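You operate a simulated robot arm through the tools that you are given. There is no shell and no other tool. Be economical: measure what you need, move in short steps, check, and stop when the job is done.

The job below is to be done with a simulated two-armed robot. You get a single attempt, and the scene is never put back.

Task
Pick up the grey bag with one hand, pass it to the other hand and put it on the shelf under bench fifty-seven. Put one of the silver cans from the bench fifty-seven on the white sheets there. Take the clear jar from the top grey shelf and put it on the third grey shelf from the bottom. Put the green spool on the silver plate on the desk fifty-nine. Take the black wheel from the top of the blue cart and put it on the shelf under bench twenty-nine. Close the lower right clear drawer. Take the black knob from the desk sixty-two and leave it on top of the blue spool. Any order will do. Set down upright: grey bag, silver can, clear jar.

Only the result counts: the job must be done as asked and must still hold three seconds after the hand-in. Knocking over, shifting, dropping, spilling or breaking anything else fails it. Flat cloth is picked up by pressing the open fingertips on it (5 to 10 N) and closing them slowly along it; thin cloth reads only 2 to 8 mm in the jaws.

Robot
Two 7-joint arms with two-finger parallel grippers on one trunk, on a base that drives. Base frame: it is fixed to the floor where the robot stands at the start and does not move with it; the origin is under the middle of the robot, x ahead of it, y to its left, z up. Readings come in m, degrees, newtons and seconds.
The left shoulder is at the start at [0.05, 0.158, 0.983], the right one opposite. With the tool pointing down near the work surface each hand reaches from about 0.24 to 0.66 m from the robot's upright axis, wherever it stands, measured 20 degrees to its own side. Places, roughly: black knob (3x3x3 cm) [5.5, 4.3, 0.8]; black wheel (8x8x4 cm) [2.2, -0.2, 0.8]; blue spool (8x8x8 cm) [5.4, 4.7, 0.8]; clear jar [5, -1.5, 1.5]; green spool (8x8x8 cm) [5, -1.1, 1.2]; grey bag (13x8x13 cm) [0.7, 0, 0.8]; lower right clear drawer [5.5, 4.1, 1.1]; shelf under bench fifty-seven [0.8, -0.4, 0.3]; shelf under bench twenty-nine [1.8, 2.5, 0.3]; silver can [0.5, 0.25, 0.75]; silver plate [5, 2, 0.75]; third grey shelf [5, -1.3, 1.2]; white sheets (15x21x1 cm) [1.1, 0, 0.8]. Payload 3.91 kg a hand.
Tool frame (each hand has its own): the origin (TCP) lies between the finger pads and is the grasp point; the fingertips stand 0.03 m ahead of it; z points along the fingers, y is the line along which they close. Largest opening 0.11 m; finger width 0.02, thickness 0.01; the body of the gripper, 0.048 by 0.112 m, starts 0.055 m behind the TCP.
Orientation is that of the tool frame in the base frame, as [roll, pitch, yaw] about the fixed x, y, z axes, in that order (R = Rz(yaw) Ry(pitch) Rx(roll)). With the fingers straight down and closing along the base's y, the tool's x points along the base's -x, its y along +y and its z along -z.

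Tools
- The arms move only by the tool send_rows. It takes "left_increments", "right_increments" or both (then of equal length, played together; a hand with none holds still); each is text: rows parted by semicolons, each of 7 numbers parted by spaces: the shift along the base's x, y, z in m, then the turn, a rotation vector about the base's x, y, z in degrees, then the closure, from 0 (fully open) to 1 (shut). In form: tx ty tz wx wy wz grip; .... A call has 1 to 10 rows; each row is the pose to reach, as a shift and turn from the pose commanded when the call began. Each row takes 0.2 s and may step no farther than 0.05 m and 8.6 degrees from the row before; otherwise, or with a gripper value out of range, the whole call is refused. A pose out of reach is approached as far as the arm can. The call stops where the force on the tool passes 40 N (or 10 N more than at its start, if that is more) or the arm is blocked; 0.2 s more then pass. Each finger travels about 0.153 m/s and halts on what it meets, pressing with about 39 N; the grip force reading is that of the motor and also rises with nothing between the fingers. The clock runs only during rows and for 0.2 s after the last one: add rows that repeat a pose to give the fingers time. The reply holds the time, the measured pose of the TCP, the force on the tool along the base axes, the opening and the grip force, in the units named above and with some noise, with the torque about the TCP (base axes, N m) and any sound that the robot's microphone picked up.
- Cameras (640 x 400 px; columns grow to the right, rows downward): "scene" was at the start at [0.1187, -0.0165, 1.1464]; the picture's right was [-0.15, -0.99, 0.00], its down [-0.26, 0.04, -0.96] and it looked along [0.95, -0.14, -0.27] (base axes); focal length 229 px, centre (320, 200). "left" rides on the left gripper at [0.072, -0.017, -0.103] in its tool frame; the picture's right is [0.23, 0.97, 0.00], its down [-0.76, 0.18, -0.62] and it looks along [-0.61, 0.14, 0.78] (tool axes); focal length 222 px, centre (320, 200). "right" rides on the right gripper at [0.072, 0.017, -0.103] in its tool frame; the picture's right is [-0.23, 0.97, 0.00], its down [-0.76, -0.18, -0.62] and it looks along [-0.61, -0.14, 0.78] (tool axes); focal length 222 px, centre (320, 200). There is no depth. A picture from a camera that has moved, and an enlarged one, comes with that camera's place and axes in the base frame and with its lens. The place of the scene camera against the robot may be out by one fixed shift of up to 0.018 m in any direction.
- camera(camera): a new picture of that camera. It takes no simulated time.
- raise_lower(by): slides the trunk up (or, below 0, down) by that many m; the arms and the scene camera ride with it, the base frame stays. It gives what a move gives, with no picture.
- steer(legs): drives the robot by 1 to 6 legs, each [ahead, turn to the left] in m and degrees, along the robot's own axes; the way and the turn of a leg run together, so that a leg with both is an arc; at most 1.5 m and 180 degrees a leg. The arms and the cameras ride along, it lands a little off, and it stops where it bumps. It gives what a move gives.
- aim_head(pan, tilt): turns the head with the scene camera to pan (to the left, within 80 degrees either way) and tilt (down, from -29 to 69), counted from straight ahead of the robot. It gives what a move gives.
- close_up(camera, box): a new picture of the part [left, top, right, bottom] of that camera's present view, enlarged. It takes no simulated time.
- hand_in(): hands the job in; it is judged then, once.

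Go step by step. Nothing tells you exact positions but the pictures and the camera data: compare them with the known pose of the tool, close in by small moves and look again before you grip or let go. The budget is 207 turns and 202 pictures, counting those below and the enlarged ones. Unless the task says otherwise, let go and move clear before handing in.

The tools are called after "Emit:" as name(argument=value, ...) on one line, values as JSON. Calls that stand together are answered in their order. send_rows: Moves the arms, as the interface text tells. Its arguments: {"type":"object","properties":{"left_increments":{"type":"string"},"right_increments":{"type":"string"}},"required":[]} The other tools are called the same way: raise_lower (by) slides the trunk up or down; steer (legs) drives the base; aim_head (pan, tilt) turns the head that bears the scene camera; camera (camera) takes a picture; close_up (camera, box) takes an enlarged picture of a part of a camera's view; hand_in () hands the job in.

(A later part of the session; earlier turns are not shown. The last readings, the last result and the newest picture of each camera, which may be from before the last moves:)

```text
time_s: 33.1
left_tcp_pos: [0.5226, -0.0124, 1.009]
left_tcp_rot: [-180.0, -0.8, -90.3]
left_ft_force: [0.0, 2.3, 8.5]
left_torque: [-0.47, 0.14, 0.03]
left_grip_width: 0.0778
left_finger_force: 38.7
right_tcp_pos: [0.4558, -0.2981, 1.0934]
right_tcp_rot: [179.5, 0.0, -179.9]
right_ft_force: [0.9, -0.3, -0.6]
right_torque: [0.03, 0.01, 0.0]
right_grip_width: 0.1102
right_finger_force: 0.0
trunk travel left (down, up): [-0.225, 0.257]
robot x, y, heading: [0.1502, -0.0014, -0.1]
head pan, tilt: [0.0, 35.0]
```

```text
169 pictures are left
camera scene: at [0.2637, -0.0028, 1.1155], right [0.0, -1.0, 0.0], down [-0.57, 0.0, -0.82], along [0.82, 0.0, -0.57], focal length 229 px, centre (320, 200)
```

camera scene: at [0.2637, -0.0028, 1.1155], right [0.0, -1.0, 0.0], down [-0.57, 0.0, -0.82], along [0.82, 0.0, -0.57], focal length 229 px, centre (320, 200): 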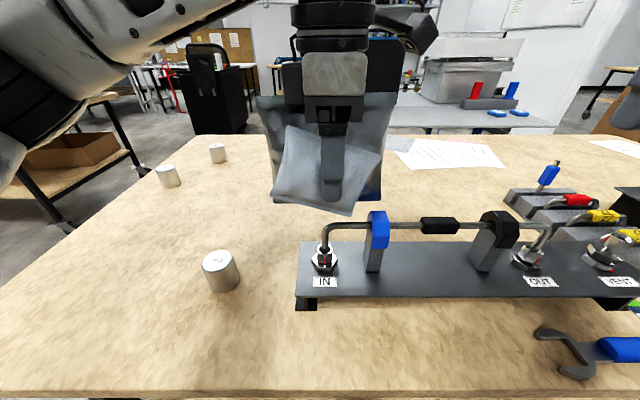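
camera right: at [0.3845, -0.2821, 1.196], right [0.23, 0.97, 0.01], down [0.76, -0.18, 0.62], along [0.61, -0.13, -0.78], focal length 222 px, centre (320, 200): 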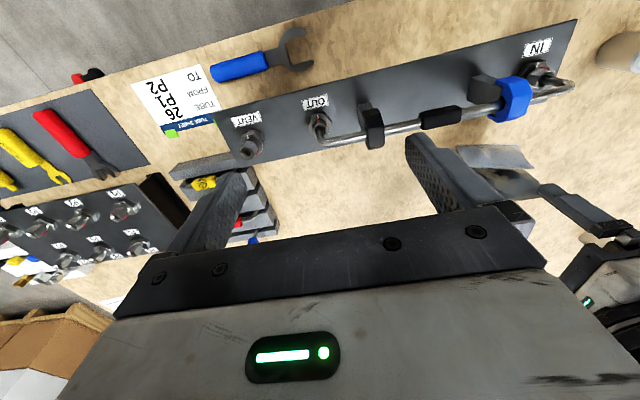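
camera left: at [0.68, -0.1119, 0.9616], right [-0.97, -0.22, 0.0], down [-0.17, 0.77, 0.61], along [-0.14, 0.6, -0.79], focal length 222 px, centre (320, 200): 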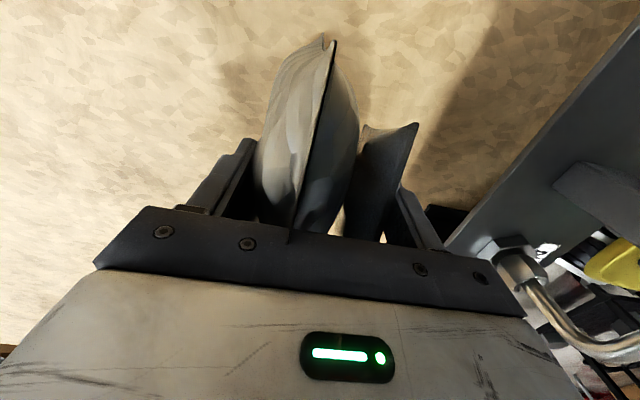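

The bag is up and clear. I back the robot off from the bench for the handover.

Emit:
steer(legs=[[-0.4, 0]])

Emit:
send_rows(left_increments="0 0.01 0 0 0 -8 0.8; 0 0.02 0 0 0 -16 0.8; 0 0.03 0 0 0 -24 0.8; 0 0.04 0 0 0 -32 0.8; 0 0.05 0 0 0 -40 0.8; 0 0.05 0 0 0 -48 0.8; 0 0.05 0 0 0 -56 0.8; 0 0.05 0 0 0 -64 0.8; 0 0.05 0 0 0 -72 0.8; 0 0.05 0 0 0 -80 0.8")

Emit:
camera(camera="scene")

```text
time_s: 35.6
left_tcp_pos: [0.1238, -0.0118, 1.0082]
left_tcp_rot: [-179.9, -0.7, -90.0]
left_ft_force: [-0.1, 0.9, -1.9]
left_torque: [-0.02, 0.0, -0.02]
left_grip_width: 0.0775
left_finger_force: 39.0
right_tcp_pos: [0.0563, -0.2964, 1.0925]
right_tcp_rot: [179.6, 0.1, -179.8]
right_ft_force: [-0.4, 0.5, -0.2]
right_torque: [-0.03, -0.01, -0.02]
right_grip_width: 0.1101
right_finger_force: 0.1
trunk travel left (down, up): [-0.225, 0.257]
robot x, y, heading: [-0.251, 0.0001, 0.5]
head pan, tilt: [0.0, 35.0]
```

```text
time_s: 37.8
left_tcp_pos: [0.124, 0.0382, 1.0092]
left_tcp_rot: [-179.9, -0.8, -170.3]
left_ft_force: [-0.1, -0.1, -1.7]
left_torque: [-0.01, -0.03, 0.0]
left_grip_width: 0.0777
left_finger_force: 39.1
right_tcp_pos: [0.0573, -0.2973, 1.0919]
right_tcp_rot: [179.6, 0.1, -179.8]
right_ft_force: [1.0, -0.4, 0.0]
right_torque: [0.01, 0.0, 0.01]
right_grip_width: 0.1099
right_finger_force: 0.1
trunk travel left (down, up): [-0.225, 0.257]
robot x, y, heading: [-0.2494, 0.0019, 0.1]
head pan, tilt: [0.0, 35.0]
```

```text
168 pictures are left
camera scene: at [-0.1354, -0.0028, 1.1151], right [0.0, -1.0, 0.0], down [-0.57, 0.0, -0.82], along [0.82, 0.0, -0.57], focal length 229 px, centre (320, 200)
```

scene: 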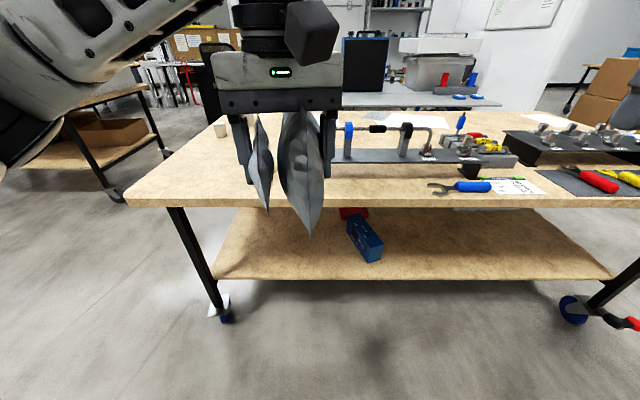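

The bag hangs with its narrow side facing me. I move it forward a bit to leave room, finish its turn, and pitch the right tool to point forward-down 35°.

Emit:
send_rows(left_increments="0.04 0 0 0 0 -5 0.8; 0.08 0 0 0 0 -9.7 0.8; 0.12 0 0 0 0 -9.7 0.8; 0.156 0 0 0 0 -9.7 0.8; 0.156 0 0 0 0 -9.7 0.8; 0.156 0 0 0 0 -9.7 0.8; 0.156 0 0 0 0 -9.7 0.8", right_increments="0.01 0 0 0 -8 0 0; 0.02 0 0 0 -16 0 0; 0.03 0 0 0 -24 0 0; 0.04 0 0 0 -32 0 0; 0.05 0 0 0 -40 0 0; 0.06 0 -0.02 0 -48 0 0; 0.08 0 -0.04 0 -55 0 0")

Emit:
camera(camera="scene")

Emit:
camera(camera="right")

```text
time_s: 39.4
left_tcp_pos: [0.2804, 0.0388, 1.0083]
left_tcp_rot: [-179.8, -0.8, -179.9]
left_ft_force: [0.5, -0.2, -1.0]
left_torque: [0.01, 0.0, 0.03]
left_grip_width: 0.0777
left_finger_force: 38.9
right_tcp_pos: [0.1366, -0.2965, 1.0531]
right_tcp_rot: [179.9, 55.1, -179.7]
right_ft_force: [0.8, -0.4, 0.1]
right_torque: [-0.01, 0.01, -0.01]
right_grip_width: 0.1099
right_finger_force: 0.1
trunk travel left (down, up): [-0.225, 0.257]
robot x, y, heading: [-0.2472, -0.0013, -0.1]
head pan, tilt: [0.0, 35.0]
```

```text
167 pictures are left
camera scene: at [-0.1354, -0.0029, 1.1152], right [0.0, -1.0, 0.0], down [-0.57, 0.0, -0.82], along [0.82, 0.0, -0.57], focal length 229 px, centre (320, 200)
```

scene: 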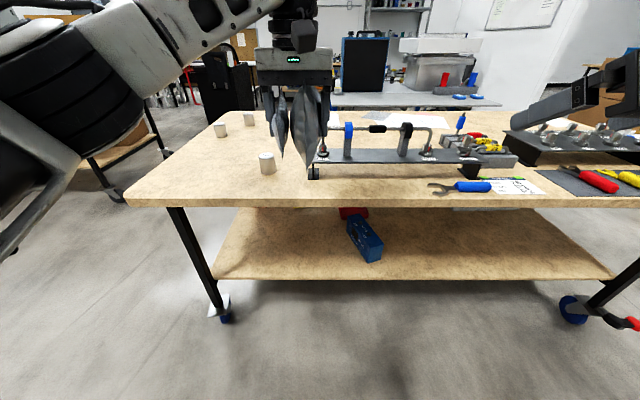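

```text
166 pictures are left
camera right: at [0.0119, -0.2816, 1.0525], right [0.12, 0.97, 0.19], down [-0.08, -0.18, 0.98], along [0.99, -0.13, 0.05], focal length 222 px, centre (320, 200)
```

right: 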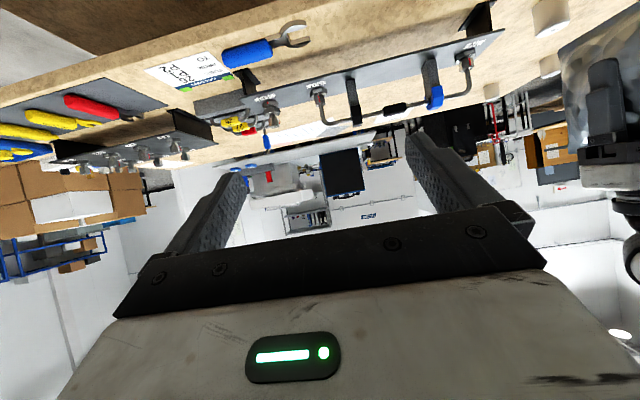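

Emit:
send_rows(right_increments="-0.02 0.04 -0.005 0 0 0 0; -0.02 0.08 -0.01 0 0 0 0; -0.02 0.12 -0.015 0 0 0 0; -0.02 0.16 -0.02 0 0 0 0; -0.02 0.2 -0.02 0 0 0 0; -0.02 0.24 -0.02 0 0 0 0; -0.02 0.28 -0.02 0 0 0 0; -0.02 0.31 -0.02 0 0 0 0; -0.02 0.335 -0.02 0 0 0 0; -0.02 0.335 -0.02 0 0 0 0")

Emit:
camera(camera="right")

Emit:
close_up(camera="scene", box=[220, 20, 400, 200])

```text
time_s: 41.6
left_tcp_pos: [0.2799, 0.0388, 1.0088]
left_tcp_rot: [-180.0, -0.8, -179.8]
left_ft_force: [-0.2, -0.4, -0.8]
left_torque: [0.02, -0.01, -0.02]
left_grip_width: 0.0777
left_finger_force: 39.0
right_tcp_pos: [0.1154, 0.0378, 1.0305]
right_tcp_rot: [179.9, 55.1, -179.6]
right_ft_force: [-0.1, -1.5, -0.1]
right_torque: [0.0, 0.01, 0.0]
right_grip_width: 0.1099
right_finger_force: 0.0
trunk travel left (down, up): [-0.225, 0.257]
robot x, y, heading: [-0.2491, 0.0018, -0.1]
head pan, tilt: [0.0, 35.0]
```

```text
165 pictures are left
camera right: at [-0.0098, 0.0521, 1.0307], right [0.12, 0.97, 0.19], down [-0.07, -0.18, 0.98], along [0.99, -0.13, 0.05], focal length 222 px, centre (320, 200)
```

right: 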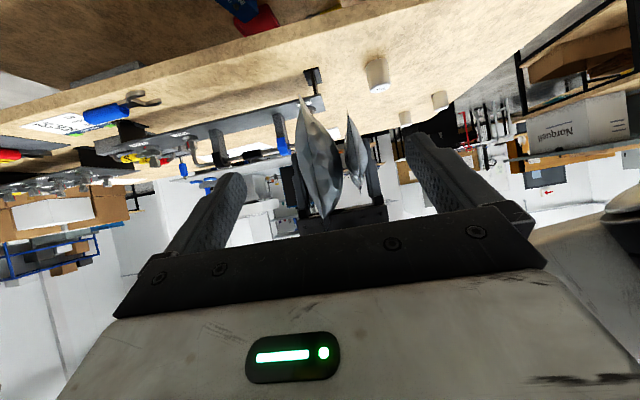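

```text
2.22 times, centred on (310, 110) of scene
camera zoom: at [-0.1354, -0.0027, 1.1151], right [0.0, -1.0, 0.0], down [-0.57, 0.0, -0.82], along [0.82, 0.0, -0.57], focal length 508 px, centre (342, 400)
```

zoom: 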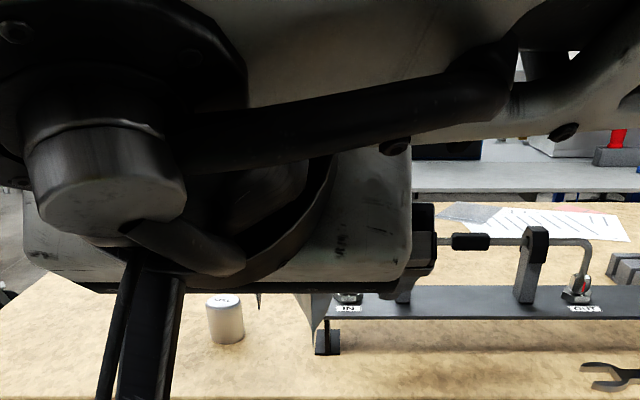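

The bag spans z≈0.93–1.06 here, its near end at x≈0.21. I bring the right fingers around the near end (TCP target 0.225, 0.038, 0.98).

Emit:
send_rows(right_increments="0.03 0 -0.014 0 0 0 0; 0.06 0 -0.028 0 0 0 0; 0.08 0 -0.038 0 0 0 0; 0.1 0 -0.046 0 0 0 0; 0.11 0 -0.051 0 0 0 0; 0.11 0 -0.051 0 0 0 0")

Emit:
camera(camera="right")

Emit:
camera(camera="scene")

```text
time_s: 43.0
left_tcp_pos: [0.2804, 0.0372, 1.0083]
left_tcp_rot: [-179.8, -0.7, -179.8]
left_ft_force: [0.2, 0.1, -1.3]
left_torque: [-0.03, 0.0, 0.02]
left_grip_width: 0.0775
left_finger_force: 39.2
right_tcp_pos: [0.2274, 0.0386, 0.9807]
right_tcp_rot: [179.9, 55.0, -179.6]
right_ft_force: [0.6, 0.3, 0.4]
right_torque: [0.01, 0.02, 0.01]
right_grip_width: 0.11
right_finger_force: 0.0
trunk travel left (down, up): [-0.225, 0.257]
robot x, y, heading: [-0.2501, 0.0034, 0.1]
head pan, tilt: [0.0, 35.0]
```

```text
163 pictures are left
camera right: at [0.1028, 0.0526, 0.9801], right [0.12, 0.97, 0.19], down [-0.07, -0.18, 0.98], along [0.99, -0.13, 0.05], focal length 222 px, centre (320, 200)
```

right: 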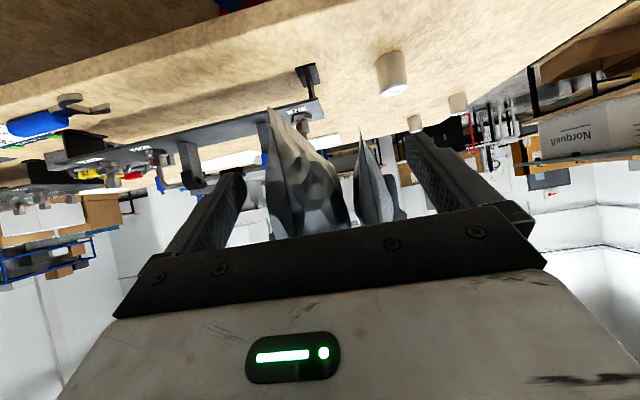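

```text
162 pictures are left
camera scene: at [-0.1354, -0.0028, 1.1151], right [0.0, -1.0, 0.0], down [-0.57, 0.0, -0.82], along [0.82, 0.0, -0.57], focal length 229 px, centre (320, 200)
```

scene: 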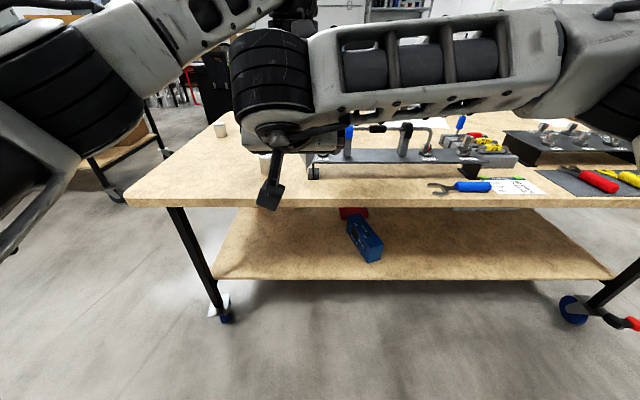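

Good straddle; I close the right hand.

Emit:
send_rows(right_increments="0.005 0 -0.003 0 0 0 0.15; 0.005 0 -0.003 0 0 0 0.25; 0.005 0 -0.003 0 0 0 0.35; 0.005 0 -0.003 0 0 0 0.5; 0.005 0 -0.003 0 0 0 0.6; 0.005 0 -0.003 0 0 0 0.7")

Emit:
camera(camera="right")

```text
time_s: 44.4
left_tcp_pos: [0.2797, 0.0373, 1.008]
left_tcp_rot: [-179.8, -0.8, -179.7]
left_ft_force: [-1.5, -0.4, -0.5]
left_torque: [-0.01, 0.2, 0.21]
left_grip_width: 0.0776
left_finger_force: 38.9
right_tcp_pos: [0.2321, 0.0379, 0.9765]
right_tcp_rot: [179.8, 55.1, -179.6]
right_ft_force: [1.4, 1.8, -0.2]
right_torque: [0.0, -0.14, -0.13]
right_grip_width: 0.0777
right_finger_force: 39.1
trunk travel left (down, up): [-0.225, 0.257]
robot x, y, heading: [-0.2515, -0.0025, 0.0]
head pan, tilt: [0.0, 35.0]
```

```text
161 pictures are left
camera right: at [0.1071, 0.0527, 0.9775], right [0.12, 0.97, 0.19], down [-0.07, -0.18, 0.98], along [0.99, -0.13, 0.05], focal length 222 px, centre (320, 200)
```

right: 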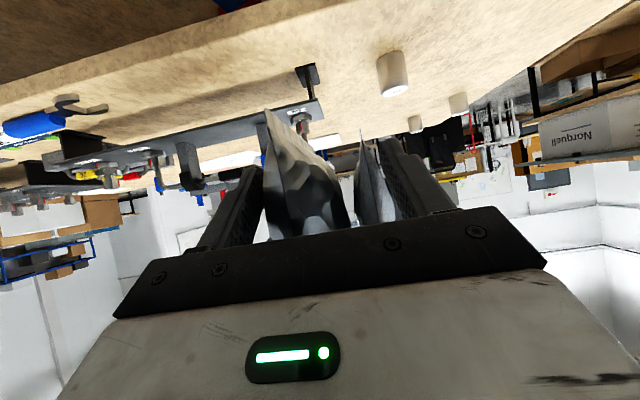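

Same 78 mm — the body is a plain box, so the right grip is firm. I release the left and lift it straight up.

Emit:
send_rows(left_increments="0 0 0 0 0 0 0.1; 0 0 0 0 0 0 0; 0 0 0.03 0 0 0 0; 0 0 0.06 0 0 0 0; 0 0.02 0.1 0 0 0 0; 0 0.06 0.12 0 0 0 0; 0 0.1 0.12 0 0 0 0; 0 0.14 0.12 0 0 0 0; 0 0.18 0.12 0 0 0 0; 0 0.2 0.12 0 0 0 0")

Emit:
camera(camera="left")

Emit:
camera(camera="right")

```text
time_s: 46.6
left_tcp_pos: [0.2705, 0.232, 1.1259]
left_tcp_rot: [179.9, -0.7, -179.8]
left_ft_force: [0.5, -0.1, 0.7]
left_torque: [0.0, 0.01, 0.01]
left_grip_width: 0.1098
left_finger_force: 0.1
left hand out of reach, approached as far as the arm can: row 5, 6, 7, 8, 9, 10
right_tcp_pos: [0.2311, 0.0369, 0.9776]
right_tcp_rot: [179.9, 55.1, -179.5]
right_ft_force: [0.0, 0.2, 0.9]
right_torque: [0.03, 0.07, 0.04]
right_grip_width: 0.0776
right_finger_force: 39.3
trunk travel left (down, up): [-0.225, 0.257]
robot x, y, heading: [-0.255, -0.0001, 0.1]
head pan, tilt: [0.0, 35.0]
```

```text
160 pictures are left
camera left: at [0.1993, 0.2159, 1.2307], right [-0.23, 0.97, 0.0], down [0.77, 0.18, 0.61], along [0.6, 0.14, -0.79], focal length 222 px, centre (320, 200)
```

left: 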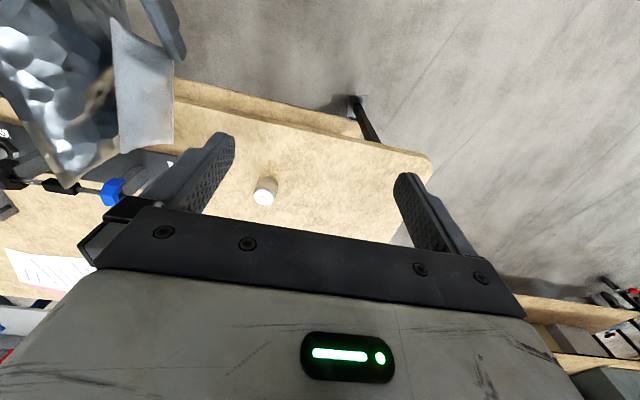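

```text
159 pictures are left
camera right: at [0.107, 0.0528, 0.9776], right [0.12, 0.97, 0.19], down [-0.07, -0.18, 0.98], along [0.99, -0.13, 0.05], focal length 222 px, centre (320, 200)
```

right: 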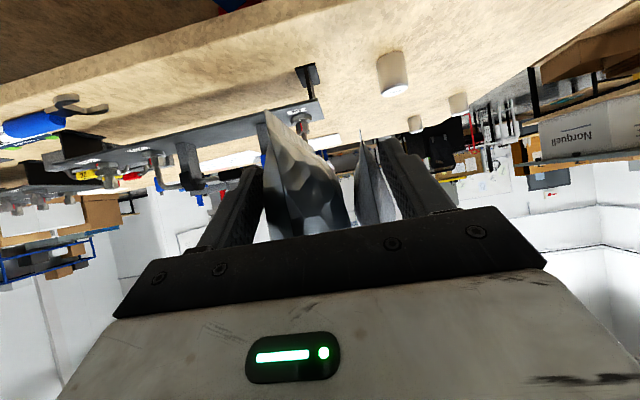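

The bag is in the right hand now. I back off further, then lower the trunk so the arm can go under the bench top.

Emit:
steer(legs=[[-0.25, 0]])

Emit:
raise_lower(by=-0.2)

Emit:
send_rows(right_increments="0 0 -0.045 0 0 0 0.9; 0 0 -0.09 0 0 0 0.9; 0 0 -0.135 0 0 0 0.9; 0 0 -0.18 0 0 0 0.9; 0 0 -0.225 0 0 0 0.9; 0 0 -0.27 0 0 0 0.9; 0 0 -0.31 0 0 0 0.9; 0 0 -0.31 0 0 0 0.9")

Emit:
camera(camera="scene")

Emit:
camera(camera="right")

```text
time_s: 48.4
left_tcp_pos: [0.0218, 0.2319, 1.1268]
left_tcp_rot: [-179.9, -0.8, -179.5]
left_ft_force: [-0.5, -0.4, 0.0]
left_torque: [0.01, -0.02, 0.0]
left_grip_width: 0.1101
left_finger_force: 0.0
right_tcp_pos: [-0.0147, 0.0384, 0.9776]
right_tcp_rot: [179.9, 55.1, -179.4]
right_ft_force: [-0.9, -1.3, 0.1]
right_torque: [-0.02, 0.08, 0.02]
right_grip_width: 0.0775
right_finger_force: 38.7
trunk travel left (down, up): [-0.225, 0.257]
robot x, y, heading: [-0.4961, -0.0018, 0.1]
head pan, tilt: [0.0, 35.0]
```

```text
time_s: 50.6
left_tcp_pos: [0.0235, 0.2333, 0.9255]
left_tcp_rot: [-179.9, -0.7, -179.6]
left_ft_force: [-0.6, -0.1, 0.0]
left_torque: [0.01, 0.01, -0.01]
left_grip_width: 0.1099
left_finger_force: 0.0
right_tcp_pos: [-0.0146, 0.0371, 0.7779]
right_tcp_rot: [179.9, 55.0, -179.4]
right_ft_force: [-0.4, 0.3, 0.0]
right_torque: [-0.03, 0.09, 0.0]
right_grip_width: 0.0775
right_finger_force: 39.0
trunk travel left (down, up): [-0.025, 0.457]
robot x, y, heading: [-0.4983, -0.0014, 0.4]
head pan, tilt: [0.0, 35.0]
```

```text
time_s: 52.4
left_tcp_pos: [0.023, 0.2325, 0.9265]
left_tcp_rot: [-179.9, -0.7, -179.6]
left_ft_force: [-0.1, 0.5, -0.7]
left_torque: [0.0, 0.01, -0.01]
left_grip_width: 0.11
left_finger_force: 0.1
right_tcp_pos: [-0.015, 0.0375, 0.4653]
right_tcp_rot: [179.9, 55.0, -179.5]
right_ft_force: [0.7, -0.4, -0.3]
right_torque: [0.02, 0.05, -0.02]
right_grip_width: 0.0775
right_finger_force: 39.1
trunk travel left (down, up): [-0.025, 0.457]
robot x, y, heading: [-0.4962, -0.001, 0.7]
head pan, tilt: [0.0, 35.0]
```

```text
158 pictures are left
camera scene: at [-0.3821, -0.0032, 0.9151], right [0.0, -1.0, 0.0], down [-0.57, 0.0, -0.82], along [0.82, 0.0, -0.57], focal length 229 px, centre (320, 200)
```

scene: 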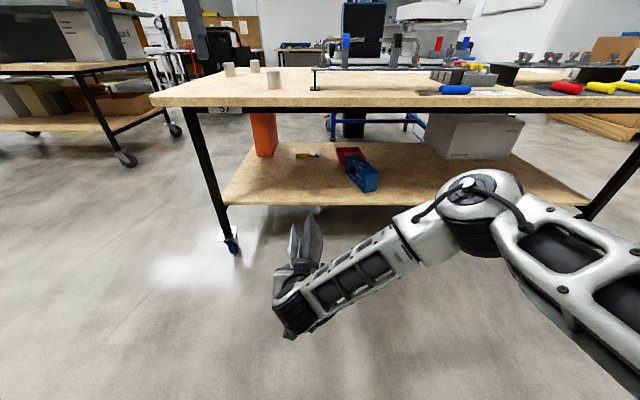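

```text
157 pictures are left
camera right: at [-0.1407, 0.0531, 0.4669], right [0.12, 0.98, 0.19], down [-0.07, -0.18, 0.98], along [0.99, -0.13, 0.05], focal length 222 px, centre (320, 200)
```

right: 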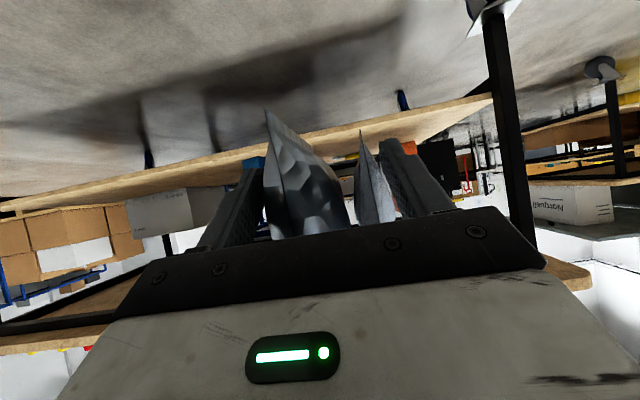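

Before driving in I extend the arm so the elbow stays low and out from under the bench edge, then check.

Emit:
send_rows(right_increments="0.04 0 0 0 0 0 0.9; 0.08 0 0 0 0 0 0.9; 0.12 0 0 0 0 0 0.9; 0.16 0 0 0 0 0 0.9; 0.2 0 0 0 0 0 0.9; 0.23 0 0 0 0 0 0.9; 0.23 0 0 0 0 0 0.9")

Emit:
camera(camera="scene")

Emit:
camera(camera="left")

```text
time_s: 54.0
left_tcp_pos: [0.0237, 0.2318, 0.9268]
left_tcp_rot: [-179.9, -0.8, -179.7]
left_ft_force: [-0.4, -0.1, -0.9]
left_torque: [0.03, -0.03, -0.02]
left_grip_width: 0.1097
left_finger_force: 0.1
right_tcp_pos: [0.2001, 0.0324, 0.4692]
right_tcp_rot: [179.8, 55.0, -179.4]
right_ft_force: [0.8, -0.3, 0.2]
right_torque: [0.02, 0.1, -0.01]
right_grip_width: 0.0775
right_finger_force: 38.9
right hand out of reach, approached as far as the arm can: row 6, 7
trunk travel left (down, up): [-0.025, 0.457]
robot x, y, heading: [-0.4969, -0.003, 0.5]
head pan, tilt: [0.0, 35.0]
```

```text
156 pictures are left
camera scene: at [-0.3821, -0.0033, 0.9151], right [0.0, -1.0, 0.0], down [-0.57, 0.0, -0.82], along [0.82, 0.0, -0.57], focal length 229 px, centre (320, 200)
```

scene: 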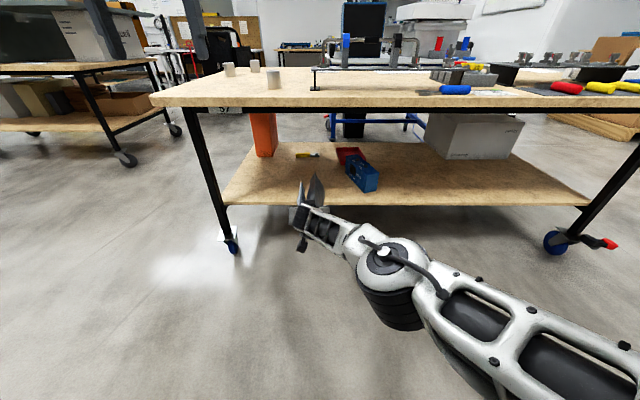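

```text
155 pictures are left
camera left: at [-0.0477, 0.2158, 1.0306], right [-0.23, 0.97, 0.0], down [0.77, 0.18, 0.61], along [0.6, 0.15, -0.79], focal length 222 px, centre (320, 200)
```

left: 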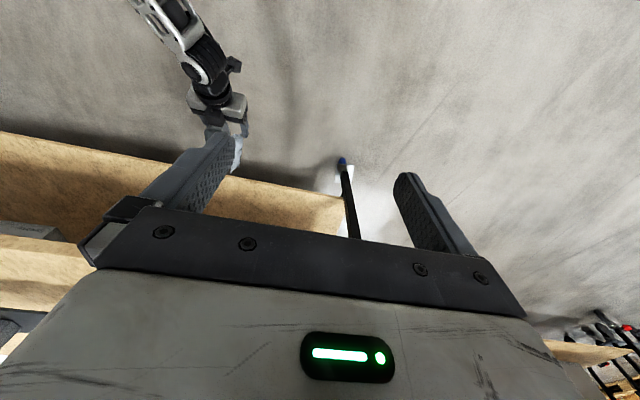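

Arm is stretched with a low elbow. I drive forward 0.31 m with the bag just above shelf level.

Emit:
steer(legs=[[0.3, 0]])

Emit:
camera(camera="scene")

Emit:
camera(camera="right")

```text
time_s: 56.0
left_tcp_pos: [0.3141, 0.2376, 0.9252]
left_tcp_rot: [-179.9, -0.6, -179.3]
left_ft_force: [-0.9, -1.0, -0.3]
left_torque: [0.02, 0.0, 0.01]
left_grip_width: 0.1102
left_finger_force: 0.1
right_tcp_pos: [0.4913, 0.0382, 0.4694]
right_tcp_rot: [179.9, 55.0, -179.0]
right_ft_force: [0.8, -0.1, -0.1]
right_torque: [-0.01, 0.06, 0.0]
right_grip_width: 0.0777
right_finger_force: 38.7
trunk travel left (down, up): [-0.025, 0.457]
robot x, y, heading: [-0.2053, -0.002, 0.6]
head pan, tilt: [0.0, 35.0]
```

```text
154 pictures are left
camera scene: at [-0.0902, -0.0005, 0.9151], right [0.01, -1.0, 0.0], down [-0.57, -0.01, -0.82], along [0.82, 0.01, -0.57], focal length 229 px, centre (320, 200)
```

scene: 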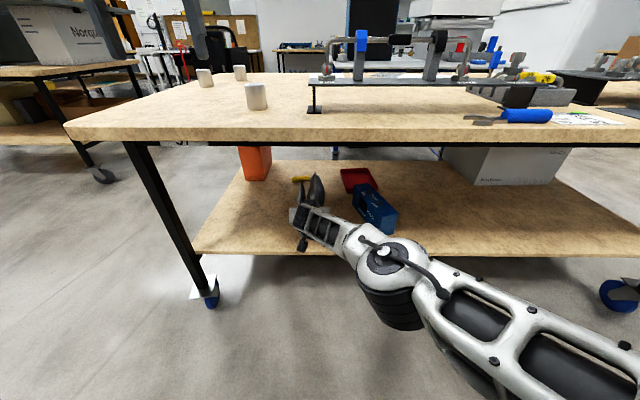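

```text
153 pictures are left
camera right: at [0.3654, 0.0515, 0.4702], right [0.11, 0.98, 0.19], down [-0.07, -0.18, 0.98], along [0.99, -0.13, 0.05], focal length 222 px, centre (320, 200)
```

right: 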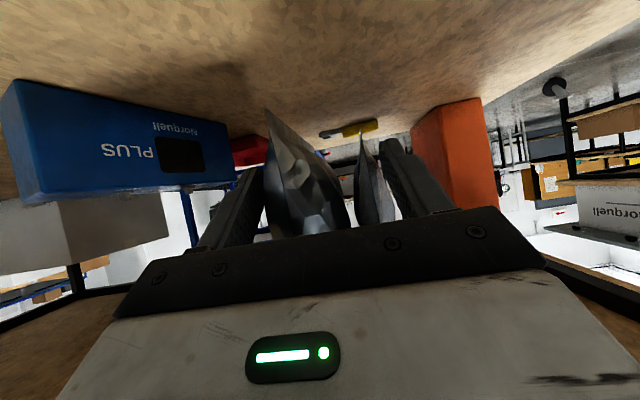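

Emit:
steer(legs=[[0.03, 0]])

Emit:
send_rows(right_increments="0 0 -0.02 0 0 0 0.9; 0 0 -0.04 0 0 0 0.9; 0 0 -0.05 0 0 0 0.9")

Emit:
camera(camera="right")

Emit:
close_up(camera="scene", box=[220, 140, 440, 280])

```text
time_s: 56.8
left_tcp_pos: [0.3463, 0.2375, 0.9262]
left_tcp_rot: [-179.8, -0.7, -179.3]
left_ft_force: [-0.5, 0.2, 0.2]
left_torque: [-0.02, 0.03, -0.02]
left_grip_width: 0.11
left_finger_force: 0.0
right_tcp_pos: [0.5214, 0.0376, 0.4691]
right_tcp_rot: [179.9, 55.0, -179.2]
right_ft_force: [0.2, 0.9, 0.6]
right_torque: [-0.02, 0.06, 0.0]
right_grip_width: 0.0776
right_finger_force: 38.9
trunk travel left (down, up): [-0.025, 0.457]
robot x, y, heading: [-0.1727, 0.0008, 0.6]
head pan, tilt: [0.0, 35.0]
```

```text
time_s: 57.6
left_tcp_pos: [0.345, 0.2377, 0.9265]
left_tcp_rot: [-179.9, -0.7, -179.2]
left_ft_force: [-0.7, 1.2, 0.1]
left_torque: [-0.01, 0.01, -0.01]
left_grip_width: 0.1099
left_finger_force: 0.0
right_tcp_pos: [0.5082, 0.0288, 0.4333]
right_tcp_rot: [179.8, 55.1, -179.2]
right_ft_force: [-0.3, -0.1, -0.5]
right_torque: [0.03, 0.06, -0.01]
right_grip_width: 0.0773
right_finger_force: 38.8
right hand out of reach, approached as far as the arm can: row 1, 2, 3
trunk travel left (down, up): [-0.025, 0.457]
robot x, y, heading: [-0.1763, 0.0059, 0.5]
head pan, tilt: [0.0, 35.0]
```

```text
152 pictures are left
camera right: at [0.3834, 0.0435, 0.4338], right [0.11, 0.98, 0.19], down [-0.07, -0.18, 0.98], along [0.99, -0.13, 0.05], focal length 222 px, centre (320, 200)
```

right: 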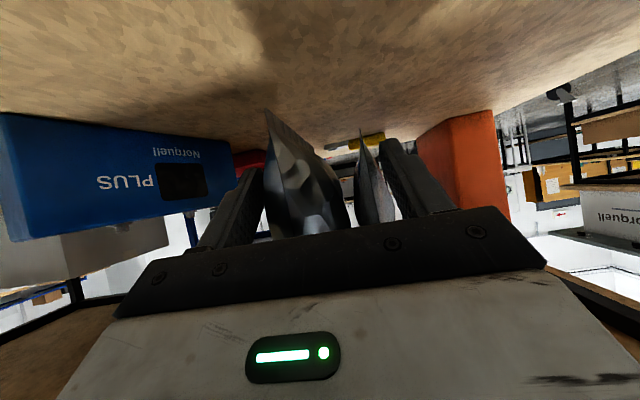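

```text
2.86 times, centred on (330, 210) of scene
camera zoom: at [-0.0597, -0.0002, 0.9151], right [0.01, -1.0, 0.0], down [-0.57, -0.01, -0.82], along [0.82, 0.01, -0.57], focal length 654 px, centre (291, 171)
```

zoom: 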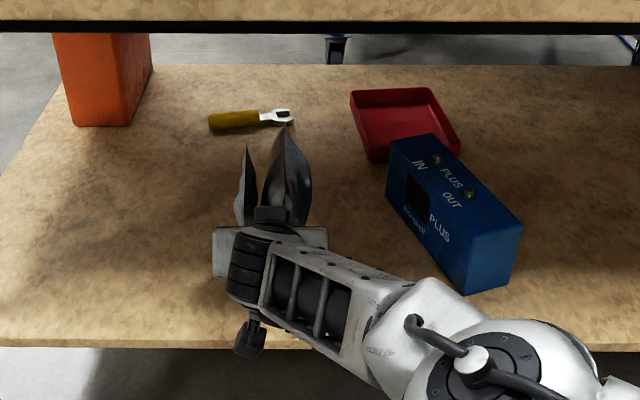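

Emit:
raise_lower(by=-0.02)

Emit:
send_rows(right_increments="-0.01 0 -0.005 0 0 0 0.9; -0.015 0 -0.01 0 0 0 0.9; -0.015 0 -0.015 0 0 0 0.9")

Emit:
camera(camera="right")

```text
time_s: 58.3
left_tcp_pos: [0.3448, 0.2367, 0.9054]
left_tcp_rot: [180.0, -0.8, -179.2]
left_ft_force: [-0.7, -0.4, 0.2]
left_torque: [-0.03, 0.01, 0.0]
left_grip_width: 0.1099
left_finger_force: 0.0
right_tcp_pos: [0.5087, 0.0285, 0.4137]
right_tcp_rot: [179.9, 55.1, -179.1]
right_ft_force: [0.1, -0.4, 0.5]
right_torque: [-0.02, 0.06, 0.0]
right_grip_width: 0.0778
right_finger_force: 38.5
trunk travel left (down, up): [-0.005, 0.477]
robot x, y, heading: [-0.1749, 0.0034, 0.5]
head pan, tilt: [0.0, 35.0]
```

```text
time_s: 59.1
left_tcp_pos: [0.3453, 0.2375, 0.9057]
left_tcp_rot: [179.9, -0.9, -179.3]
left_ft_force: [-0.5, -1.1, -0.6]
left_torque: [0.0, -0.02, -0.01]
left_grip_width: 0.1101
left_finger_force: 0.1
right_tcp_pos: [0.4936, 0.0274, 0.3982]
right_tcp_rot: [-179.9, 55.1, -179.1]
right_ft_force: [-0.5, -0.5, 0.0]
right_torque: [-0.02, 0.05, 0.01]
right_grip_width: 0.0776
right_finger_force: 39.3
trunk travel left (down, up): [-0.005, 0.477]
robot x, y, heading: [-0.1754, 0.0012, 0.5]
head pan, tilt: [0.0, 35.0]
```

```text
150 pictures are left
camera right: at [0.3688, 0.043, 0.3985], right [0.12, 0.98, 0.19], down [-0.07, -0.18, 0.98], along [0.99, -0.13, 0.05], focal length 222 px, centre (320, 200)
```

right: 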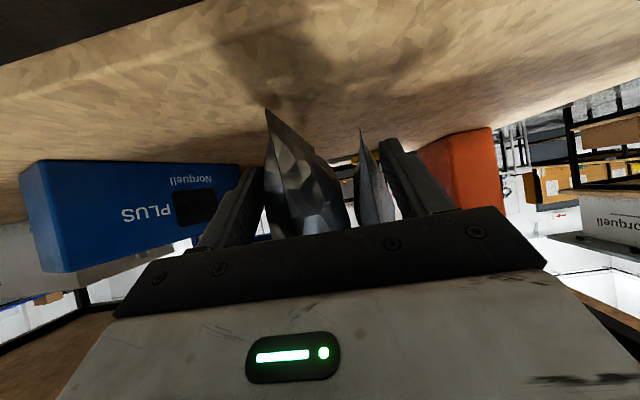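

Emit:
send_rows(right_increments="-0.003 0 -0.005 0 0 0 0.9; -0.005 0 -0.01 0 0 0 0.9")

Emit:
send_rows(right_increments="-0.002 0 -0.004 0 0 0 0.9; -0.002 0 -0.006 0 0 0 0.9")

```text
time_s: 59.7
left_tcp_pos: [0.3459, 0.2367, 0.906]
left_tcp_rot: [180.0, -0.7, -179.3]
left_ft_force: [-0.2, 0.2, 0.1]
left_torque: [0.0, 0.02, 0.0]
left_grip_width: 0.1101
left_finger_force: 0.0
right_tcp_pos: [0.4887, 0.029, 0.3887]
right_tcp_rot: [179.9, 54.9, -179.3]
right_ft_force: [0.2, -0.7, -0.3]
right_torque: [0.0, 0.03, 0.0]
right_grip_width: 0.0776
right_finger_force: 38.9
trunk travel left (down, up): [-0.005, 0.477]
robot x, y, heading: [-0.1776, 0.0037, 0.3]
head pan, tilt: [0.0, 35.0]
```

```text
time_s: 60.3
left_tcp_pos: [0.3446, 0.237, 0.9058]
left_tcp_rot: [-180.0, -0.8, -179.3]
left_ft_force: [-0.2, 0.8, 0.0]
left_torque: [-0.01, 0.01, 0.01]
left_grip_width: 0.1101
left_finger_force: 0.1
right_tcp_pos: [0.4866, 0.0302, 0.3834]
right_tcp_rot: [179.7, 55.0, -179.2]
right_ft_force: [0.9, -0.2, 0.2]
right_torque: [0.02, 0.07, 0.01]
right_grip_width: 0.0778
right_finger_force: 39.1
trunk travel left (down, up): [-0.005, 0.477]
robot x, y, heading: [-0.1736, 0.004, 0.7]
head pan, tilt: [0.0, 35.0]
```

Emit:
send_rows(right_increments="-0.001 0 -0.003 0 0 0 0.9; -0.002 0 -0.006 0 0 0 0.9")

Emit:
camera(camera="right")

Emit:
camera(camera="scene")

```text
time_s: 60.9
left_tcp_pos: [0.3454, 0.2373, 0.9058]
left_tcp_rot: [-180.0, -0.7, -179.2]
left_ft_force: [0.0, 0.1, -0.2]
left_torque: [-0.02, -0.02, -0.01]
left_grip_width: 0.1099
left_finger_force: 0.2
right_tcp_pos: [0.4848, 0.0293, 0.3775]
right_tcp_rot: [179.9, 55.0, -179.1]
right_ft_force: [0.4, -0.8, 1.0]
right_torque: [0.02, 0.02, -0.04]
right_grip_width: 0.0779
right_finger_force: 38.7
trunk travel left (down, up): [-0.005, 0.477]
robot x, y, heading: [-0.1741, 0.0019, 0.5]
head pan, tilt: [0.0, 35.0]
```

```text
149 pictures are left
camera right: at [0.3592, 0.0436, 0.377], right [0.11, 0.98, 0.19], down [-0.07, -0.18, 0.98], along [0.99, -0.13, 0.05], focal length 222 px, centre (320, 200)
```

right: 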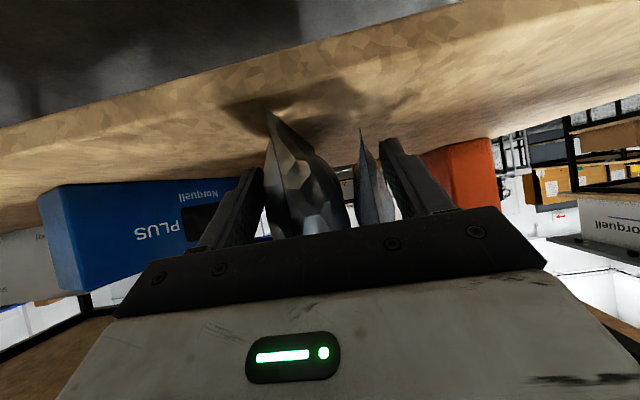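

```text
148 pictures are left
camera scene: at [-0.0597, -0.0002, 0.8951], right [0.01, -1.0, 0.0], down [-0.57, -0.01, -0.82], along [0.82, 0.01, -0.57], focal length 229 px, centre (320, 200)
```

scene: 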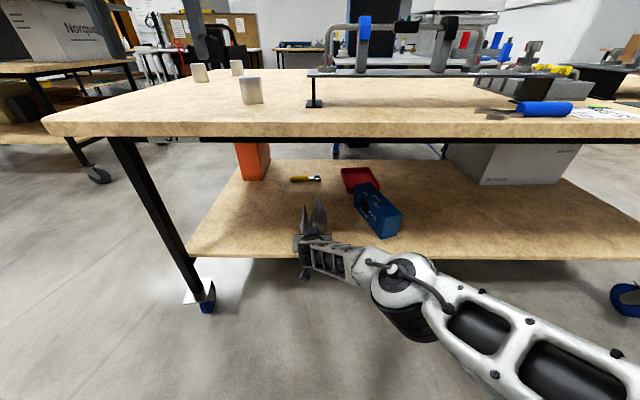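

Emit:
send_rows(right_increments="0 0 -0.003 0 0 0 0.9; 0 0 -0.006 0 0 0 0.9")

Emit:
close_up(camera="scene", box=[260, 180, 380, 290])

```text
time_s: 61.5
left_tcp_pos: [0.3443, 0.2382, 0.9055]
left_tcp_rot: [180.0, -0.6, -179.4]
left_ft_force: [-0.2, -0.6, -0.5]
left_torque: [0.02, -0.01, -0.03]
left_grip_width: 0.11
left_finger_force: 0.1
right_tcp_pos: [0.486, 0.03, 0.3742]
right_tcp_rot: [-180.0, 55.2, -179.0]
right_ft_force: [1.6, 1.3, 8.8]
right_torque: [0.12, -1.1, 0.11]
right_grip_width: 0.0779
right_finger_force: 38.6
trunk travel left (down, up): [-0.005, 0.477]
robot x, y, heading: [-0.1766, 0.0049, 0.6]
head pan, tilt: [0.0, 35.0]
```

```text
3.64 times, centred on (320, 235) of scene
camera zoom: at [-0.0604, -0.0002, 0.8954], right [0.01, -1.0, 0.0], down [-0.57, -0.01, -0.82], along [0.82, 0.01, -0.57], focal length 832 px, centre (320, 73)
```

zoom: 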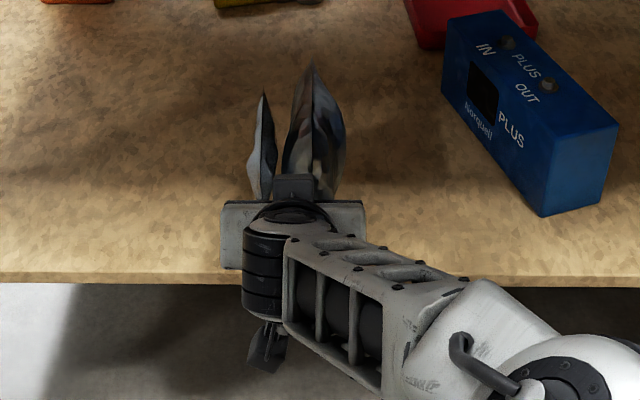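

Contact at the bag's far bottom edge (8.8 N). I press down a touch more and open.

Emit:
send_rows(right_increments="0 0 -0.002 0 0 0 0.9; 0 0 -0.002 0 0 0 0.3; 0 0 -0.002 0 0 0 0.2; 0 0 -0.002 0 0 0 0.1; 0 0 -0.002 0 0 0 0; 0 0 -0.002 0 0 0 0")

Emit:
camera(camera="right")

```text
time_s: 62.9
left_tcp_pos: [0.3447, 0.2376, 0.9065]
left_tcp_rot: [180.0, -0.7, -179.2]
left_ft_force: [-0.4, -0.6, 0.7]
left_torque: [-0.01, 0.0, -0.03]
left_grip_width: 0.11
left_finger_force: 0.1
right_tcp_pos: [0.484, 0.0276, 0.3686]
right_tcp_rot: [180.0, 55.1, -179.2]
right_ft_force: [-0.1, 0.2, -0.7]
right_torque: [0.01, 0.02, -0.01]
right_grip_width: 0.1101
right_finger_force: 0.0
trunk travel left (down, up): [-0.005, 0.477]
robot x, y, heading: [-0.1726, 0.0044, 0.9]
head pan, tilt: [0.0, 35.0]
```

```text
146 pictures are left
camera right: at [0.3584, 0.0422, 0.3687], right [0.12, 0.98, 0.19], down [-0.07, -0.18, 0.98], along [0.99, -0.13, 0.05], focal length 222 px, centre (320, 200)
```

right: 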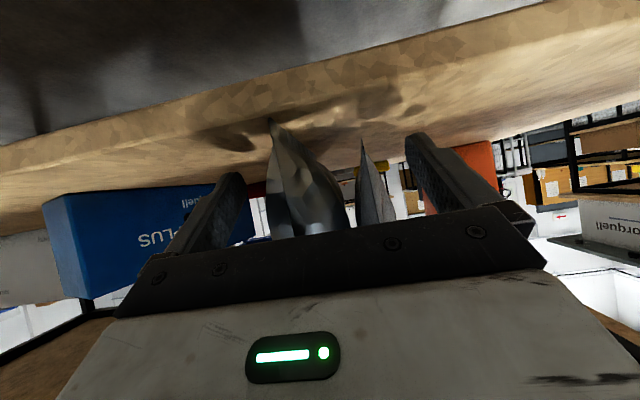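

Released. I back straight out and check the bag.

Emit:
steer(legs=[[-0.3, 0]])

Emit:
close_up(camera="scene", box=[220, 80, 420, 240])

Emit:
camera(camera="right")

```text
time_s: 64.9
left_tcp_pos: [0.0465, 0.2328, 0.9055]
left_tcp_rot: [180.0, -0.7, -179.6]
left_ft_force: [0.3, -0.5, 1.2]
left_torque: [0.0, -0.03, 0.03]
left_grip_width: 0.1099
left_finger_force: 0.1
right_tcp_pos: [0.1864, 0.0235, 0.3687]
right_tcp_rot: [179.9, 55.1, -179.3]
right_ft_force: [0.0, 0.1, 0.1]
right_torque: [0.01, 0.02, 0.0]
right_grip_width: 0.1097
right_finger_force: 0.0
trunk travel left (down, up): [-0.005, 0.477]
robot x, y, heading: [-0.4687, -0.0018, 0.6]
head pan, tilt: [0.0, 35.0]
```

```text
2.50 times, centred on (320, 160) of scene
camera zoom: at [-0.3574, -0.003, 0.8952], right [0.01, -1.0, 0.0], down [-0.57, 0.0, -0.82], along [0.82, 0.01, -0.57], focal length 572 px, centre (320, 300)
```

zoom: 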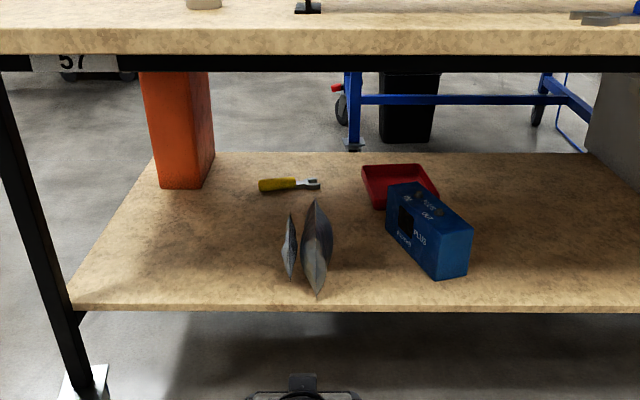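

```text
144 pictures are left
camera right: at [0.0609, 0.0384, 0.3687], right [0.12, 0.98, 0.19], down [-0.07, -0.18, 0.98], along [0.99, -0.13, 0.05], focal length 222 px, centre (320, 200)
```

right: 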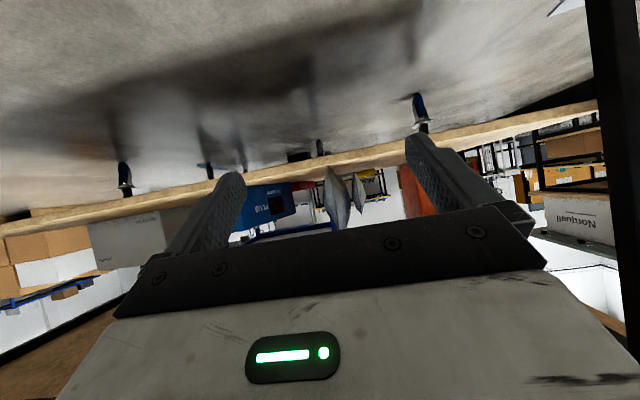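

The bag stands upright on the shelf. Now I raise the trunk and tuck the right arm, then go for the nearest can with the left hand.

Emit:
raise_lower(by=0.22)

Emit:
send_rows(right_increments="-0.02 -0.02 0.04 0 5 0 0; -0.04 -0.04 0.08 0 10 0 0; -0.06 -0.06 0.12 0 16 0 0; -0.07 -0.08 0.16 0 22 0 0; -0.08 -0.1 0.2 0 28 0 0; -0.08 -0.12 0.245 0 34 0 0; -0.08 -0.14 0.29 0 40 0 0; -0.08 -0.16 0.335 0 46 0 0; -0.08 -0.18 0.38 0 52 0 0; -0.08 -0.2 0.42 0 55 0 0")

Emit:
aim_head(pan=10, tilt=40)

Emit:
camera(camera="scene")

```text
time_s: 67.2
left_tcp_pos: [0.0492, 0.2339, 1.1246]
left_tcp_rot: [-180.0, -0.7, -179.5]
left_ft_force: [-0.1, 0.1, 0.0]
left_torque: [-0.01, -0.01, 0.0]
left_grip_width: 0.1099
left_finger_force: 0.1
right_tcp_pos: [0.1866, 0.0228, 0.5886]
right_tcp_rot: [179.9, 55.0, -179.4]
right_ft_force: [1.1, 0.3, -0.9]
right_torque: [0.01, 0.0, 0.01]
right_grip_width: 0.1098
right_finger_force: 0.1
trunk travel left (down, up): [-0.225, 0.257]
robot x, y, heading: [-0.471, -0.0006, 0.3]
head pan, tilt: [0.0, 35.0]
```

```text
time_s: 69.5
left_tcp_pos: [0.0482, 0.2327, 1.1251]
left_tcp_rot: [-179.8, -0.7, -179.4]
left_ft_force: [-0.4, -0.2, -0.1]
left_torque: [0.02, -0.01, -0.03]
left_grip_width: 0.1102
left_finger_force: 0.1
right_tcp_pos: [0.1064, -0.174, 1.0091]
right_tcp_rot: [179.2, 0.1, -179.4]
right_ft_force: [0.6, 0.0, -0.2]
right_torque: [0.01, 0.04, 0.03]
right_grip_width: 0.1099
right_finger_force: 0.0
right hand out of reach, approached as far as the arm can: row 1, 2
trunk travel left (down, up): [-0.225, 0.257]
robot x, y, heading: [-0.4704, 0.0014, 0.4]
head pan, tilt: [0.0, 35.0]
```

```text
time_s: 70.2
left_tcp_pos: [0.0482, 0.2343, 1.126]
left_tcp_rot: [-180.0, -0.7, -179.5]
left_ft_force: [0.5, 0.5, 0.1]
left_torque: [0.01, 0.0, -0.01]
left_grip_width: 0.1099
left_finger_force: 0.0
right_tcp_pos: [0.1077, -0.1737, 1.0086]
right_tcp_rot: [179.3, 0.1, -179.6]
right_ft_force: [-0.3, -0.3, 0.0]
right_torque: [0.02, -0.05, -0.01]
right_grip_width: 0.1101
right_finger_force: 0.0
trunk travel left (down, up): [-0.225, 0.257]
robot x, y, heading: [-0.4736, -0.0024, 0.4]
head pan, tilt: [10.0, 40.0]
```

```text
143 pictures are left
camera scene: at [-0.3618, 0.0117, 1.1076], right [0.18, -0.98, 0.0], down [-0.63, -0.12, -0.77], along [0.75, 0.14, -0.64], focal length 229 px, centre (320, 200)
```

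scene: 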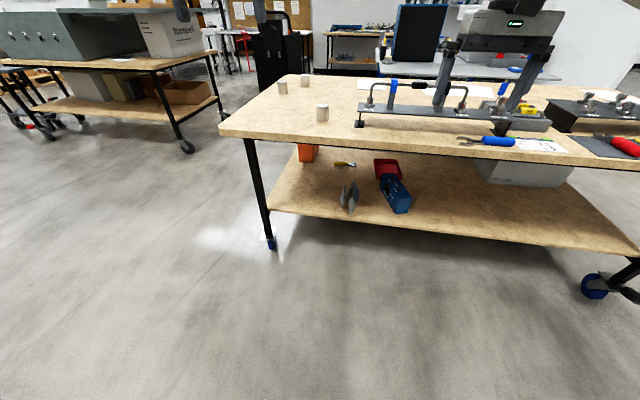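

Emit:
steer(legs=[[0.5, 0]])

Emit:
send_rows(left_increments="0 -0.02 -0.04 0 0 0 0; 0 -0.04 -0.08 0 0 0 0; 0 -0.06 -0.12 0 0 0 0; 0 -0.06 -0.16 0 0 0 0")

Emit:
camera(camera="left")

Emit:
camera(camera="scene")

```text
time_s: 73.1
left_tcp_pos: [0.5491, 0.2364, 1.126]
left_tcp_rot: [180.0, -0.8, -179.5]
left_ft_force: [-1.0, -0.4, -1.0]
left_torque: [-0.01, 0.0, -0.03]
left_grip_width: 0.1101
left_finger_force: 0.1
right_tcp_pos: [0.6094, -0.172, 1.009]
right_tcp_rot: [179.4, 0.0, -179.7]
right_ft_force: [-0.3, 0.5, -0.3]
right_torque: [-0.02, 0.02, 0.0]
right_grip_width: 0.11
right_finger_force: 0.0
trunk travel left (down, up): [-0.225, 0.257]
robot x, y, heading: [0.0276, 0.0031, 0.2]
head pan, tilt: [10.0, 40.0]
```

```text
time_s: 74.1
left_tcp_pos: [0.551, 0.1745, 0.9671]
left_tcp_rot: [-179.8, -0.6, -179.4]
left_ft_force: [-0.7, -0.2, -0.7]
left_torque: [0.05, -0.01, 0.0]
left_grip_width: 0.11
left_finger_force: 0.1
right_tcp_pos: [0.6079, -0.1711, 1.008]
right_tcp_rot: [179.3, 0.2, -179.7]
right_ft_force: [0.5, -0.7, 0.4]
right_torque: [0.0, -0.01, 0.03]
right_grip_width: 0.1101
right_finger_force: 0.1
trunk travel left (down, up): [-0.225, 0.257]
robot x, y, heading: [0.0282, 0.003, 0.3]
head pan, tilt: [10.0, 40.0]
```

```text
142 pictures are left
camera left: at [0.479, 0.1582, 1.0712], right [-0.24, 0.97, 0.0], down [0.77, 0.19, 0.62], along [0.6, 0.15, -0.79], focal length 222 px, centre (320, 200)
```

left: 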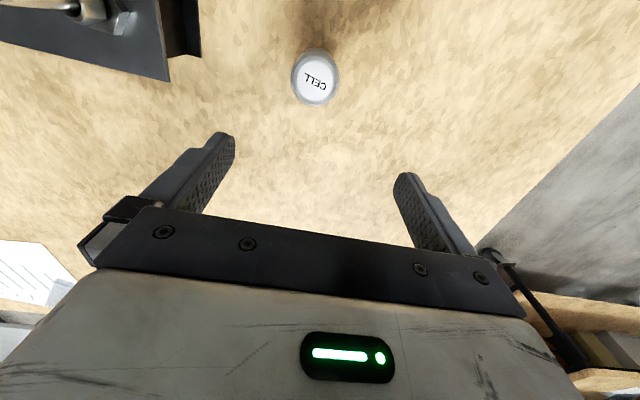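

```text
141 pictures are left
camera scene: at [0.1396, 0.0151, 1.1076], right [0.18, -0.98, 0.0], down [-0.63, -0.12, -0.77], along [0.75, 0.14, -0.64], focal length 229 px, centre (320, 200)
```

scene: 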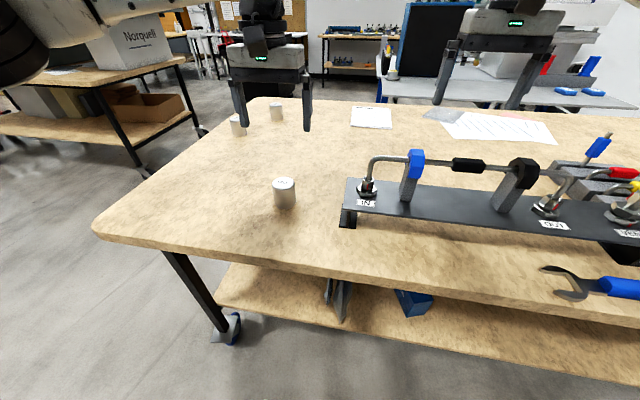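

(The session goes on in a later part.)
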